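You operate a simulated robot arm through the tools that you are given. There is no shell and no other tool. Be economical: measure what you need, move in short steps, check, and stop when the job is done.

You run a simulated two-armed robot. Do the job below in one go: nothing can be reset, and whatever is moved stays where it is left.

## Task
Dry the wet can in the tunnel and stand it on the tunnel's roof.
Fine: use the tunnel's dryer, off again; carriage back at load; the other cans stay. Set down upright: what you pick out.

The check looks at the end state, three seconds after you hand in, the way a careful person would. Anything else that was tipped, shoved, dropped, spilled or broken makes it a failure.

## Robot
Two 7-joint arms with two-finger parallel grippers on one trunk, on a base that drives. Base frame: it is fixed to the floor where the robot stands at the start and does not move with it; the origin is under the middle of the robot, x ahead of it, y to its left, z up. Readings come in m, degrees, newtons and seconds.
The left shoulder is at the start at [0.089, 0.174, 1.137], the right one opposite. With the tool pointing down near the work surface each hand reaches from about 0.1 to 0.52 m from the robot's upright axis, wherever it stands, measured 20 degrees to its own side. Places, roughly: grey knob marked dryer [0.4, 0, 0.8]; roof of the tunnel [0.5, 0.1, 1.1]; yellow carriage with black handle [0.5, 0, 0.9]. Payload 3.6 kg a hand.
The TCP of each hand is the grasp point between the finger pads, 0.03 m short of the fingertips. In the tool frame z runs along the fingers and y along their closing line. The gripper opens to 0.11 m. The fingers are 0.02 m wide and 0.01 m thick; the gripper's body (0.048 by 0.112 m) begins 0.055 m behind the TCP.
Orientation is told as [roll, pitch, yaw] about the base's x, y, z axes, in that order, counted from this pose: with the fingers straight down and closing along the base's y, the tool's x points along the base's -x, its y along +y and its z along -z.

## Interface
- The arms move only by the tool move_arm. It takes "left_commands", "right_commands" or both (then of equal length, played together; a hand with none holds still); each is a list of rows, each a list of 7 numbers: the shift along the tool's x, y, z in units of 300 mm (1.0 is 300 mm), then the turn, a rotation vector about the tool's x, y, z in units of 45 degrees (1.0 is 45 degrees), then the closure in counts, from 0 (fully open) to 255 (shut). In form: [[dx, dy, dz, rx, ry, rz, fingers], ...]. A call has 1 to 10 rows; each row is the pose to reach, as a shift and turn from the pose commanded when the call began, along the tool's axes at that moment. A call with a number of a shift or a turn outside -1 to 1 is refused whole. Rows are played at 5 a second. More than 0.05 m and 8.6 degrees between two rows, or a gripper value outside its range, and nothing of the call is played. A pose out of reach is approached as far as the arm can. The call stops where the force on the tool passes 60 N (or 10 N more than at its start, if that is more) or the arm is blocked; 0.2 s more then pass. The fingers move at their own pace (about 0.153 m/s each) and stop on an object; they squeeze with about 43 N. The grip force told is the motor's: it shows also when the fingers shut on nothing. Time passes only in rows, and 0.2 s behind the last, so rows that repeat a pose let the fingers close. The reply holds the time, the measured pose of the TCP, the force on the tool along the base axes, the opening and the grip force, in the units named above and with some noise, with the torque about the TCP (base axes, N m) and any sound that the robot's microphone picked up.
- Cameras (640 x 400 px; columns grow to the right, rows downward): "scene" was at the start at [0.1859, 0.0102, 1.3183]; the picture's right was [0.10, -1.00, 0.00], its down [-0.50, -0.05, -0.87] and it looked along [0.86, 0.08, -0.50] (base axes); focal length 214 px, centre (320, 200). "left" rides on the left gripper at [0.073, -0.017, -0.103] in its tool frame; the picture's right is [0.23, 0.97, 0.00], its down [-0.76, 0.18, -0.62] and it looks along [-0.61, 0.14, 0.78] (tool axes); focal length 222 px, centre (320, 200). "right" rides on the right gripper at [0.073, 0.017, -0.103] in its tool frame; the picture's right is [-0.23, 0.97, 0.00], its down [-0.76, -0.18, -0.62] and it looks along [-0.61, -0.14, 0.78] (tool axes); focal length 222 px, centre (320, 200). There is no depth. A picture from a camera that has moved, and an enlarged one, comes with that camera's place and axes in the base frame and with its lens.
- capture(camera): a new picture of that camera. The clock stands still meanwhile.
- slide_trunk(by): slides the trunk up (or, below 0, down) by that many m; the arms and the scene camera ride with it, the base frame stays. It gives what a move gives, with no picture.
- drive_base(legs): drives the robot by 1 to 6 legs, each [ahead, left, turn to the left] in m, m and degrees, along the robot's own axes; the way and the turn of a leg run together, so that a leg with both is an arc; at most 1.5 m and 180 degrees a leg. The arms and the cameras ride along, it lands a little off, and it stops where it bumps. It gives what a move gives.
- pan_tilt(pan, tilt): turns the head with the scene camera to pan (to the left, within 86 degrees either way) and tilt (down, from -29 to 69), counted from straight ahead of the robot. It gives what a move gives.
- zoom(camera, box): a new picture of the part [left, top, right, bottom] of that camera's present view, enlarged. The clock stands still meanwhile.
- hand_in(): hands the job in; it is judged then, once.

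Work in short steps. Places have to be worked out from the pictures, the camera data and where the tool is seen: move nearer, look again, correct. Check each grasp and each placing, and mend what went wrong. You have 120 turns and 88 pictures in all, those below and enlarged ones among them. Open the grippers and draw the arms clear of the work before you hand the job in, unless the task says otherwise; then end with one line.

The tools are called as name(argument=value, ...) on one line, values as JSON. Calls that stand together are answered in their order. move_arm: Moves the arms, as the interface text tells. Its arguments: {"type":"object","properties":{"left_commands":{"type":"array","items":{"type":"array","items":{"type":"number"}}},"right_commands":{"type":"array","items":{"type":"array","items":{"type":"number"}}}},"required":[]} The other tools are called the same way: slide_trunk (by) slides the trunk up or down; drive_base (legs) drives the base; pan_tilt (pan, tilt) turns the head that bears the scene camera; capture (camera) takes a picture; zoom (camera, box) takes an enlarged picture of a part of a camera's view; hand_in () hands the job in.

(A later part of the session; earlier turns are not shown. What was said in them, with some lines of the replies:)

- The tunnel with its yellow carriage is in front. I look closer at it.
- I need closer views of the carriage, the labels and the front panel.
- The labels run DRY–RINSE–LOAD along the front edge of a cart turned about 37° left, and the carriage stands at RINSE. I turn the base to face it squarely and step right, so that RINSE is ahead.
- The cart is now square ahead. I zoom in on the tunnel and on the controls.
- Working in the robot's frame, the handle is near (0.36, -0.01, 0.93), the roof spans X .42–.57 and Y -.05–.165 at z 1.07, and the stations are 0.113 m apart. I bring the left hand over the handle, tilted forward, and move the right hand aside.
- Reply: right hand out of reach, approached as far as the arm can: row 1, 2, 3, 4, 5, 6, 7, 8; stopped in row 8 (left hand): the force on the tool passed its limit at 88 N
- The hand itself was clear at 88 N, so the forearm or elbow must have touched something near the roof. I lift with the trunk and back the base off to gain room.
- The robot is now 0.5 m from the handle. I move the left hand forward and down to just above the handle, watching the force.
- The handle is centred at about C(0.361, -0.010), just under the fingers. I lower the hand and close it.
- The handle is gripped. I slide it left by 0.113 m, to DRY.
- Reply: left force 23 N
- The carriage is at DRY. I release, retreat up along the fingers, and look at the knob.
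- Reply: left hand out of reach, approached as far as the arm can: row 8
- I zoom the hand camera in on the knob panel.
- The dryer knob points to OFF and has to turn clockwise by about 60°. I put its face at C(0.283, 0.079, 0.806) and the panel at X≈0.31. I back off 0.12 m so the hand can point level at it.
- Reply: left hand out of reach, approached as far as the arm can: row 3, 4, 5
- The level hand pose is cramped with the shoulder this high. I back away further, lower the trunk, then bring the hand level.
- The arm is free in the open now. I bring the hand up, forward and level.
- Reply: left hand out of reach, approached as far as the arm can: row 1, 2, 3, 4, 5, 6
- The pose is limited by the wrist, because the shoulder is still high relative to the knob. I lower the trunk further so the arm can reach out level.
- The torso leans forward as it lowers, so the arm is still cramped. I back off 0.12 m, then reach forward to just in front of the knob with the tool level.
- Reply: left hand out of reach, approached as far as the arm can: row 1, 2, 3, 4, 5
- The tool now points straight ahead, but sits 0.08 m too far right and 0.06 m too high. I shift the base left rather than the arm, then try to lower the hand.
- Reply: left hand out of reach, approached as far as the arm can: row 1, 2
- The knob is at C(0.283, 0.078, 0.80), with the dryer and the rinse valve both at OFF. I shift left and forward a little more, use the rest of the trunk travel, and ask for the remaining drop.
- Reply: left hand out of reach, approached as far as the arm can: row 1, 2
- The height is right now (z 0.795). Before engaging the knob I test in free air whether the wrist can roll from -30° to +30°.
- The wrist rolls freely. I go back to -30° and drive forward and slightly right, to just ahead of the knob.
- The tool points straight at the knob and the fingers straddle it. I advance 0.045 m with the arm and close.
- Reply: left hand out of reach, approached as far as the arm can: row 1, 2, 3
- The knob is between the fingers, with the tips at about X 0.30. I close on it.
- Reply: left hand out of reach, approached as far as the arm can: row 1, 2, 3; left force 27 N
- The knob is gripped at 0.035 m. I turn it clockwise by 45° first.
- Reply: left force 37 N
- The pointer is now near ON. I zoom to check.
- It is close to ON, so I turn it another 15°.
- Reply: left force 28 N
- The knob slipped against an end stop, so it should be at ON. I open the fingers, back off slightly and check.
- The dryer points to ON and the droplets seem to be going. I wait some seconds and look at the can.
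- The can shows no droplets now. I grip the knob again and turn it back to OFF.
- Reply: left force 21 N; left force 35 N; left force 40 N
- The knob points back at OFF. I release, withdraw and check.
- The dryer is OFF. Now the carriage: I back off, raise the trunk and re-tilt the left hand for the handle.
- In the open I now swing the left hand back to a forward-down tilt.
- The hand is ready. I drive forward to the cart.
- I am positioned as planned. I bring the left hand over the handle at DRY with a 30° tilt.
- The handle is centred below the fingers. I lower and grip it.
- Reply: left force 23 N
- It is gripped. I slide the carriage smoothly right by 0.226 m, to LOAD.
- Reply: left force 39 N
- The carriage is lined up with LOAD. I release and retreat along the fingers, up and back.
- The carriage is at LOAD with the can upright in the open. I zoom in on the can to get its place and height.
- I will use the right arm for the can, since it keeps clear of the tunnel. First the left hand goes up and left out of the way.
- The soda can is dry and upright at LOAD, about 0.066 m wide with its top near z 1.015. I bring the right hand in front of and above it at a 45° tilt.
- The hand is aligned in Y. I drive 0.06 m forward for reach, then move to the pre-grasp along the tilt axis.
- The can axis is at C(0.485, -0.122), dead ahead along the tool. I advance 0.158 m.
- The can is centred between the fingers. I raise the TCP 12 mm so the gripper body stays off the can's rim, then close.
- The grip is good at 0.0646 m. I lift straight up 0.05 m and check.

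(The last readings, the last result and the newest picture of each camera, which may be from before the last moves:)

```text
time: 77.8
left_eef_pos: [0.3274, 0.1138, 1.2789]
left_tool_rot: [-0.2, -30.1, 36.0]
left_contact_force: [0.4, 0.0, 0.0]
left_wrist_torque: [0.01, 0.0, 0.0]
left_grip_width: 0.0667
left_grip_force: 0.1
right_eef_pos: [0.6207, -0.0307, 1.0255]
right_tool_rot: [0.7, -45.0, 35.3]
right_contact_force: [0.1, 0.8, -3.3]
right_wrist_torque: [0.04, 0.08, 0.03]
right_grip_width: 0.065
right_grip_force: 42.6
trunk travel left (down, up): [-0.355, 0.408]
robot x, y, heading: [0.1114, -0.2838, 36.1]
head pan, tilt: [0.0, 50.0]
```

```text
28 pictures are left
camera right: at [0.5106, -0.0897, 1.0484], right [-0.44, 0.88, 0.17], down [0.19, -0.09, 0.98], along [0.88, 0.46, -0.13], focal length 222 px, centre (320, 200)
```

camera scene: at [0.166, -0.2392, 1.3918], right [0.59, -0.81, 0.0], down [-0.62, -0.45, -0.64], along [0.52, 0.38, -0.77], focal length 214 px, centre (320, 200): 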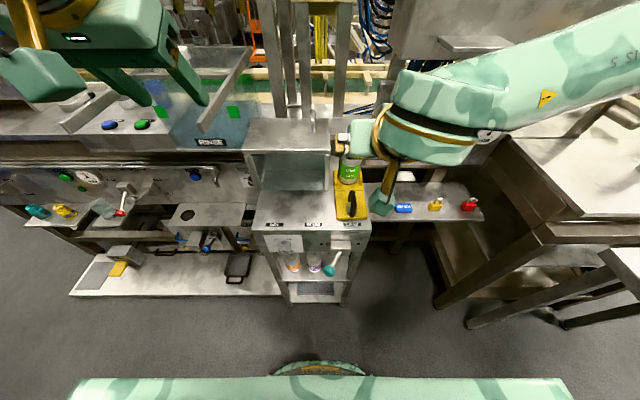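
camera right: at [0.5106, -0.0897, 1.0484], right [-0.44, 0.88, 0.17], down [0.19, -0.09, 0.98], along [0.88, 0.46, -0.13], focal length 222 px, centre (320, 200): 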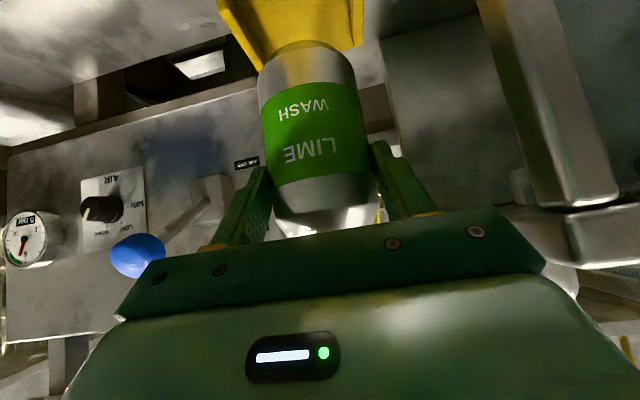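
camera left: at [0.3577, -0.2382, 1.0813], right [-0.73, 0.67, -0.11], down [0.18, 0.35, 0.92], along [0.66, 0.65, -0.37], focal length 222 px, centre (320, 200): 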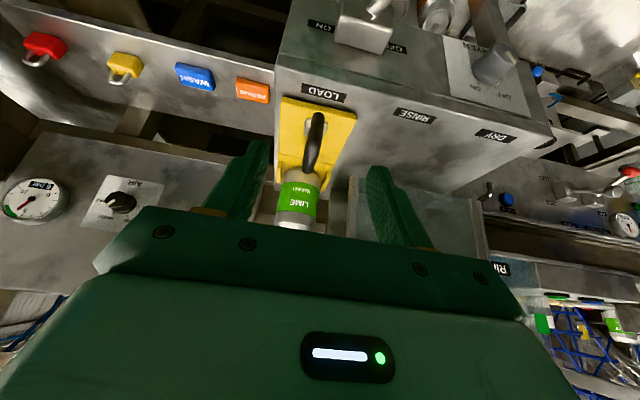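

The can is lifted, with a weight of about 3.3 N. I go up 0.17 m and 0.08 m back.

move_arm(right_commands=[[-0.042, 0, -0.118, 0, 0, 0, 255], [-0.084, 0, -0.236, 0, 0, 0, 255], [-0.126, 0, -0.354, 0, 0, 0, 255], [-0.168, 0, -0.472, 0, 0, 0, 255], [-0.21, 0, -0.59, 0, 0, 0, 255]])

capture(camera="scene")

```text
time: 79.0
left_eef_pos: [0.3279, 0.1129, 1.2778]
left_tool_rot: [-0.1, -30.0, 36.0]
left_contact_force: [1.1, 0.1, -0.6]
left_wrist_torque: [0.01, -0.01, 0.02]
left_grip_width: 0.0668
left_grip_force: 0.1
right_eef_pos: [0.5533, -0.0781, 1.1949]
right_tool_rot: [0.7, -44.9, 35.4]
right_contact_force: [-0.3, -0.2, -2.9]
right_wrist_torque: [-0.1, -0.02, -0.01]
right_grip_width: 0.0651
right_grip_force: 43.2
trunk travel left (down, up): [-0.355, 0.408]
robot x, y, heading: [0.1129, -0.2865, 35.9]
head pan, tilt: [0.0, 50.0]
```

```text
27 pictures are left
camera scene: at [0.2159, -0.2036, 1.392], right [0.59, -0.81, 0.0], down [-0.62, -0.45, -0.64], along [0.52, 0.38, -0.77], focal length 214 px, centre (320, 200)
```

scene: 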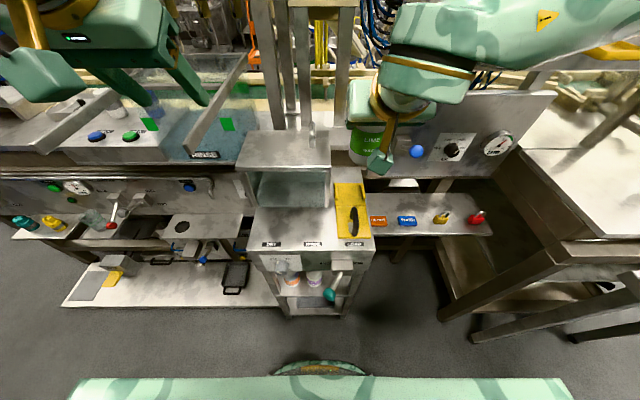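

The can is held at C(0.40, -0.12) with its bottom near z 1.115. I shift the base left 0.1 m, then the arm left 0.075 m.

drive_base(legs=[[0, 0.1, 0]])

move_arm(right_commands=[[0, 0.06, 0, 0, 0, 0, 255], [0, 0.12, 0, 0, 0, 0, 255], [0, 0.18, 0, 0, 0, 0, 255], [0, 0.25, 0, 0, 0, 0, 255]])

capture(camera="scene")

capture(camera="right")

```text
time: 80.2
left_eef_pos: [0.2674, 0.1973, 1.2787]
left_tool_rot: [0.0, -30.0, 36.0]
left_contact_force: [-0.1, -0.4, 0.4]
left_wrist_torque: [0.01, 0.01, -0.04]
left_grip_width: 0.067
left_grip_force: 0.1
right_eef_pos: [0.4942, 0.007, 1.1949]
right_tool_rot: [0.7, -44.9, 35.4]
right_contact_force: [-0.5, 0.6, -4.1]
right_wrist_torque: [-0.07, 0.0, -0.01]
right_grip_width: 0.0651
right_grip_force: 42.6
trunk travel left (down, up): [-0.355, 0.408]
robot x, y, heading: [0.0523, -0.2045, 35.7]
head pan, tilt: [0.0, 50.0]
```

```text
time: 81.2
left_eef_pos: [0.2663, 0.1992, 1.2795]
left_tool_rot: [-0.2, -30.0, 35.9]
left_contact_force: [0.3, 0.9, -1.1]
left_wrist_torque: [0.0, -0.01, 0.01]
left_grip_width: 0.067
left_grip_force: 0.1
right_eef_pos: [0.4477, 0.0651, 1.1945]
right_tool_rot: [0.5, -44.9, 35.4]
right_contact_force: [-0.4, 0.3, -3.5]
right_wrist_torque: [-0.07, 0.03, 0.0]
right_grip_width: 0.065
right_grip_force: 43.1
trunk travel left (down, up): [-0.355, 0.408]
robot x, y, heading: [0.0493, -0.2045, 35.7]
head pan, tilt: [0.0, 50.0]
```

```text
26 pictures are left
camera scene: at [0.1557, -0.1193, 1.3919], right [0.59, -0.81, 0.0], down [-0.62, -0.45, -0.64], along [0.52, 0.38, -0.77], focal length 214 px, centre (320, 200)
```

scene: 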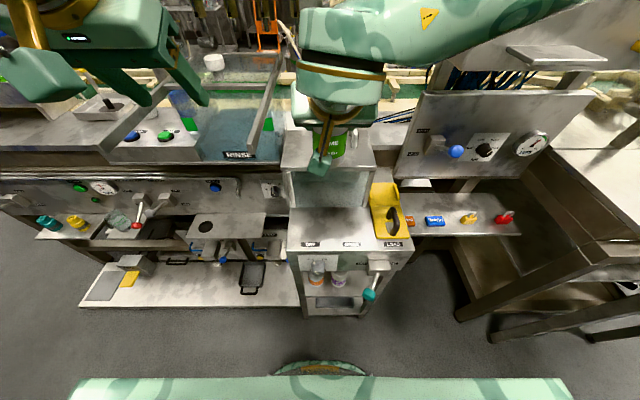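

```text
25 pictures are left
camera right: at [0.3374, 0.006, 1.2157], right [-0.44, 0.88, 0.17], down [0.19, -0.09, 0.98], along [0.88, 0.46, -0.13], focal length 222 px, centre (320, 200)
```

right: 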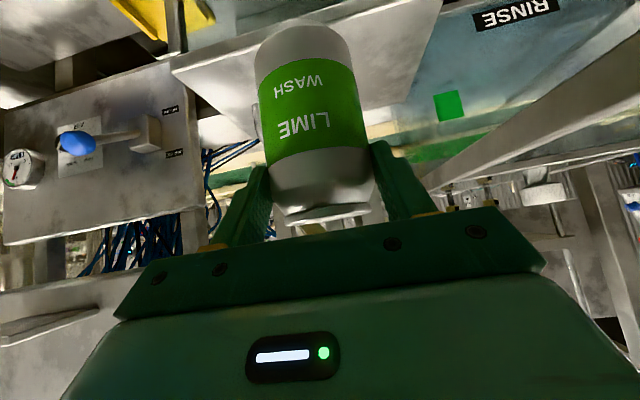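

The can is at Y 0.054 in front of the roof, clear of the roof handle. I go forward 0.075 m, then down 0.03 m.

move_arm(right_commands=[[-0.06, 0, 0.06, 0, 0, 0, 255], [-0.12, 0, 0.12, 0, 0, 0, 255], [-0.177, 0, 0.177, 0, 0, 0, 255], [-0.142, 0, 0.212, 0, 0, 0, 255], [-0.106, 0, 0.248, 0, 0, 0, 255]])

capture(camera="right")

zoom(camera="scene", box=[260, 80, 420, 220])

```text
time: 82.4
left_eef_pos: [0.2662, 0.1954, 1.2807]
left_tool_rot: [-0.1, -30.1, 36.0]
left_contact_force: [-0.1, 0.1, -0.7]
left_wrist_torque: [0.02, 0.01, 0.01]
left_grip_width: 0.0672
left_grip_force: 0.1
right_eef_pos: [0.5117, 0.1105, 1.1697]
right_tool_rot: [0.9, -45.6, 35.2]
right_contact_force: [3.1, -0.5, 23.5]
right_wrist_torque: [-0.47, -0.54, 0.1]
right_grip_width: 0.065
right_grip_force: 42.7
trunk travel left (down, up): [-0.355, 0.408]
robot x, y, heading: [0.0513, -0.2026, 35.8]
head pan, tilt: [0.0, 50.0]
```

```text
24 pictures are left
camera right: at [0.4003, 0.0515, 1.1902], right [-0.44, 0.88, 0.17], down [0.18, -0.1, 0.98], along [0.88, 0.46, -0.12], focal length 222 px, centre (320, 200)
```

right: 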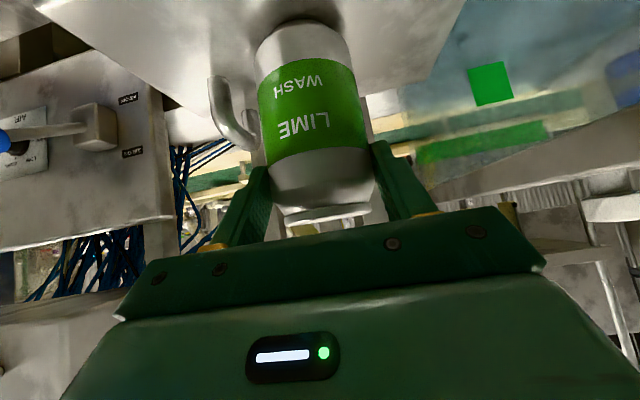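

```text
2.86 times, centred on (340, 150) of scene
camera zoom: at [0.1547, -0.1218, 1.3927], right [0.59, -0.81, 0.0], down [-0.62, -0.45, -0.64], along [0.52, 0.38, -0.77], focal length 613 px, centre (263, 343)
```

zoom: 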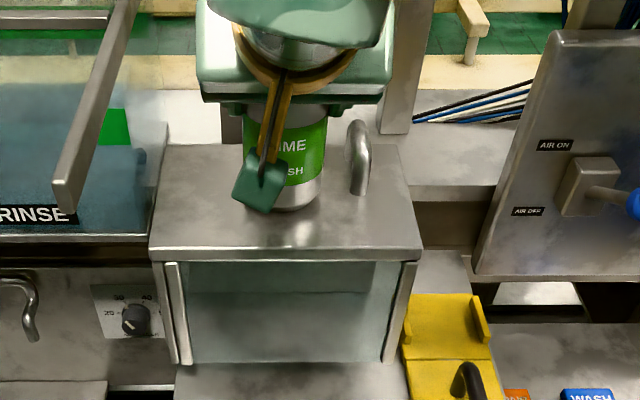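

The can rests on the roof with about 24 N of press. I ease up about 5 mm to unload it and read the force.

move_arm(right_commands=[[-0.006, 0, -0.006, 0, 0, 0, 255], [-0.011, 0, -0.011, 0, 0, 0, 255]])

```text
time: 83.0
left_eef_pos: [0.2673, 0.1968, 1.2787]
left_tool_rot: [-0.1, -29.9, 36.0]
left_contact_force: [0.0, 0.0, 0.5]
left_wrist_torque: [-0.02, 0.0, 0.01]
left_grip_width: 0.0668
left_grip_force: 0.1
right_eef_pos: [0.5109, 0.1114, 1.1696]
right_tool_rot: [0.7, -45.1, 35.4]
right_contact_force: [4.7, 5.4, 17.9]
right_wrist_torque: [0.28, -1.03, 0.19]
right_grip_width: 0.065
right_grip_force: 43.1
trunk travel left (down, up): [-0.355, 0.408]
robot x, y, heading: [0.0504, -0.202, 36.0]
head pan, tilt: [0.0, 50.0]
```

It is still pressing at 18 N, so I ease up a few mm more.

move_arm(right_commands=[[-0.006, 0, -0.006, 0, 0, 0, 255], [-0.009, 0, -0.009, 0, 0, 0, 255]])

```text
time: 83.6
left_eef_pos: [0.2674, 0.1966, 1.2785]
left_tool_rot: [-0.2, -30.0, 36.1]
left_contact_force: [-0.5, 0.2, 0.4]
left_wrist_torque: [0.0, 0.0, -0.03]
left_grip_width: 0.0666
left_grip_force: 0.1
right_eef_pos: [0.5115, 0.1089, 1.1701]
right_tool_rot: [0.5, -44.4, 35.3]
right_contact_force: [-0.2, -0.1, -2.1]
right_wrist_torque: [0.04, 0.05, 0.05]
right_grip_width: 0.0651
right_grip_force: 42.5
trunk travel left (down, up): [-0.355, 0.408]
robot x, y, heading: [0.0532, -0.2059, 36.3]
head pan, tilt: [0.0, 50.0]
```

The can is just resting. I open only to about 0.074 m, because the roof handle is near, and draw back along the fingers.

move_arm(right_commands=[[0, 0, 0, 0, 0, 0, 95], [0, 0, 0, 0, 0, 0, 82], [0, 0, 0, 0, 0, 0, 82]])

capture(camera="right")

```text
time: 84.4
left_eef_pos: [0.2676, 0.1969, 1.2796]
left_tool_rot: [-0.1, -30.0, 36.0]
left_contact_force: [1.2, -0.5, 0.3]
left_wrist_torque: [-0.04, 0.04, 0.0]
left_grip_width: 0.0675
left_grip_force: 0.0
right_eef_pos: [0.5117, 0.1106, 1.1724]
right_tool_rot: [0.7, -44.9, 35.3]
right_contact_force: [-0.3, 1.1, 0.3]
right_wrist_torque: [0.01, -0.01, -0.03]
right_grip_width: 0.0746
right_grip_force: 0.0
trunk travel left (down, up): [-0.355, 0.408]
robot x, y, heading: [0.0486, -0.2018, 35.7]
head pan, tilt: [0.0, 50.0]
```

```text
22 pictures are left
camera right: at [0.4006, 0.0504, 1.1946], right [-0.44, 0.88, 0.17], down [0.19, -0.09, 0.98], along [0.88, 0.46, -0.13], focal length 222 px, centre (320, 200)
```

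right: 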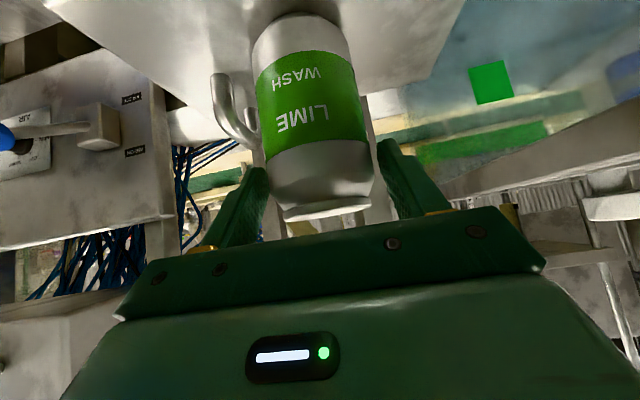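

The can stands free, slightly nearer one finger. I shift 2 mm to centre and withdraw along the fingers.

move_arm(right_commands=[[0, -0.008, -0.03, 0, 0, 0, 80], [0, -0.008, -0.12, 0, 0, 0, 80], [0, -0.008, -0.24, 0, 0, 0, 80], [0, -0.008, -0.36, 0, 0, 0, 80], [0, -0.008, -0.48, 0, 0, 0, 80]])

drive_base(legs=[[-0.2, 0, 0]])

pan_tilt(pan=0, tilt=40)

capture(camera="scene")

```text
time: 85.6
left_eef_pos: [0.267, 0.1947, 1.2797]
left_tool_rot: [-0.1, -30.1, 36.0]
left_contact_force: [-0.7, -0.1, -0.3]
left_wrist_torque: [0.02, -0.04, -0.01]
left_grip_width: 0.0671
left_grip_force: 0.2
right_eef_pos: [0.4288, 0.0471, 1.2747]
right_tool_rot: [0.5, -44.8, 35.3]
right_contact_force: [0.0, 0.4, 1.2]
right_wrist_torque: [0.0, -0.03, -0.02]
right_grip_width: 0.0754
right_grip_force: 0.1
trunk travel left (down, up): [-0.355, 0.408]
robot x, y, heading: [0.0479, -0.1993, 36.2]
head pan, tilt: [0.0, 50.0]
```

```text
time: 87.2
left_eef_pos: [0.105, 0.0789, 1.28]
left_tool_rot: [-0.1, -30.0, 36.2]
left_contact_force: [0.4, -0.4, -0.4]
left_wrist_torque: [0.0, -0.02, -0.02]
left_grip_width: 0.0668
left_grip_force: 0.0
right_eef_pos: [0.2669, -0.0701, 1.2736]
right_tool_rot: [0.7, -44.9, 35.4]
right_contact_force: [-0.5, 1.5, 0.4]
right_wrist_torque: [0.03, -0.02, 0.02]
right_grip_width: 0.0754
right_grip_force: 0.1
trunk travel left (down, up): [-0.355, 0.408]
robot x, y, heading: [-0.1125, -0.3204, 35.8]
head pan, tilt: [0.0, 50.0]
```

```text
time: 87.9
left_eef_pos: [0.1052, 0.0802, 1.2784]
left_tool_rot: [-0.1, -30.0, 36.1]
left_contact_force: [0.0, 0.4, 0.3]
left_wrist_torque: [-0.04, 0.02, -0.01]
left_grip_width: 0.067
left_grip_force: 0.0
right_eef_pos: [0.2692, -0.0698, 1.2735]
right_tool_rot: [0.7, -44.8, 35.4]
right_contact_force: [1.3, 0.5, 0.2]
right_wrist_torque: [-0.02, 0.02, 0.01]
right_grip_width: 0.0753
right_grip_force: 0.2
trunk travel left (down, up): [-0.355, 0.408]
robot x, y, heading: [-0.1093, -0.3194, 36.1]
head pan, tilt: [0.0, 40.0]
```

```text
21 pictures are left
camera scene: at [0.0007, -0.2333, 1.4061], right [0.59, -0.81, 0.0], down [-0.52, -0.38, -0.77], along [0.62, 0.45, -0.64], focal length 214 px, centre (320, 200)
```

scene: 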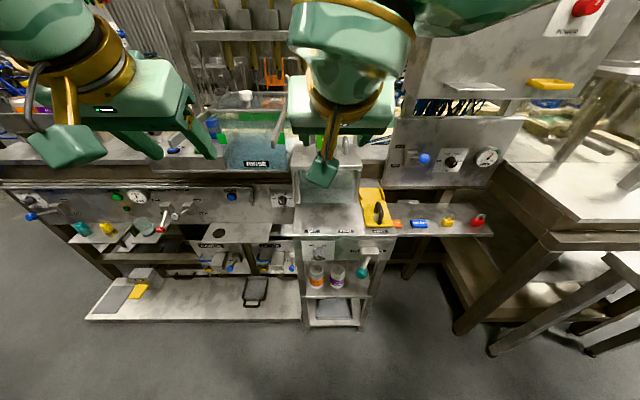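

The right hand hides the can, so I move it aside to the right, open both grippers and look again.

move_arm(right_commands=[[0, -0.12, 0, 0, 0, 0, 0], [0, -0.24, 0, 0, 0, 0, 0], [0, -0.36, 0, 0, 0, 0, 0], [0, -0.48, 0, 0, 0, 0, 0], [0, -0.6, 0, 0, 0, 0, 0]], left_commands=[[0, 0, 0, 0, 0, 0, 0], [0, 0, 0, 0, 0, 0, 0], [0, 0, 0, 0, 0, 0, 0], [0, 0, 0, 0, 0, 0, 0], [0, 0, 0, 0, 0, 0, 0]])

zoom(camera="scene", box=[250, 100, 410, 310])

```text
time: 89.1
left_eef_pos: [0.1063, 0.0774, 1.2785]
left_tool_rot: [0.0, -29.9, 36.1]
left_contact_force: [0.7, -0.7, 0.6]
left_wrist_torque: [0.01, 0.04, 0.03]
left_grip_width: 0.11
left_grip_force: 0.1
right_eef_pos: [0.3742, -0.2155, 1.2704]
right_tool_rot: [0.7, -45.0, 35.4]
right_contact_force: [-0.5, 0.2, -0.3]
right_wrist_torque: [0.01, 0.05, 0.01]
right_grip_width: 0.1099
right_grip_force: 0.0
trunk travel left (down, up): [-0.355, 0.408]
robot x, y, heading: [-0.1121, -0.3202, 36.0]
head pan, tilt: [0.0, 40.0]
```

```text
1.90 times, centred on (330, 205) of scene
camera zoom: at [0.0014, -0.2348, 1.4061], right [0.59, -0.81, 0.0], down [-0.52, -0.38, -0.77], along [0.62, 0.45, -0.64], focal length 408 px, centre (301, 190)
```

zoom: 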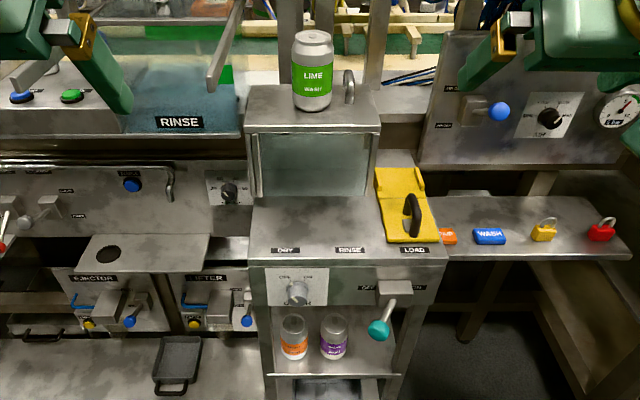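

The can stands upright on the roof, the carriage is at LOAD and the shelf cans have not moved. One last close look for dryness and the knob.

zoom(camera="scene", box=[290, 105, 350, 165])

zoom(camera="scene", box=[280, 180, 380, 280])

```text
6.67 times, centred on (320, 135) of scene
camera zoom: at [0.0014, -0.2348, 1.4061], right [0.59, -0.81, 0.0], down [-0.52, -0.38, -0.77], along [0.62, 0.45, -0.64], focal length 1430 px, centre (320, 633)
```

zoom: 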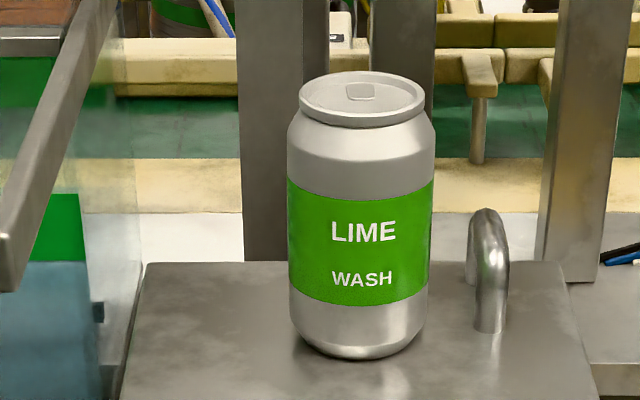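

```text
4.00 times, centred on (330, 230) of scene
camera zoom: at [0.0014, -0.2348, 1.4061], right [0.59, -0.81, 0.0], down [-0.52, -0.38, -0.77], along [0.62, 0.45, -0.64], focal length 858 px, centre (280, 80)
```

zoom: 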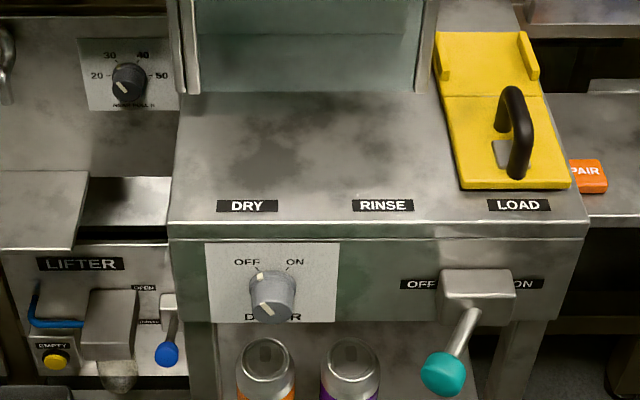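

The can is dry and upright, the dryer is OFF, the carriage is at LOAD and both arms are clear. I hand in.

hand_in()

```text
The job is handed in.
```

The LIME WASH can was dried with the tunnel's dryer and stands upright on the tunnel roof; the dryer is off, the carriage is back at LOAD, the other cans were not touched, though early on the left arm bumped something near the tunnel at 88 N and nothing looked displaced.
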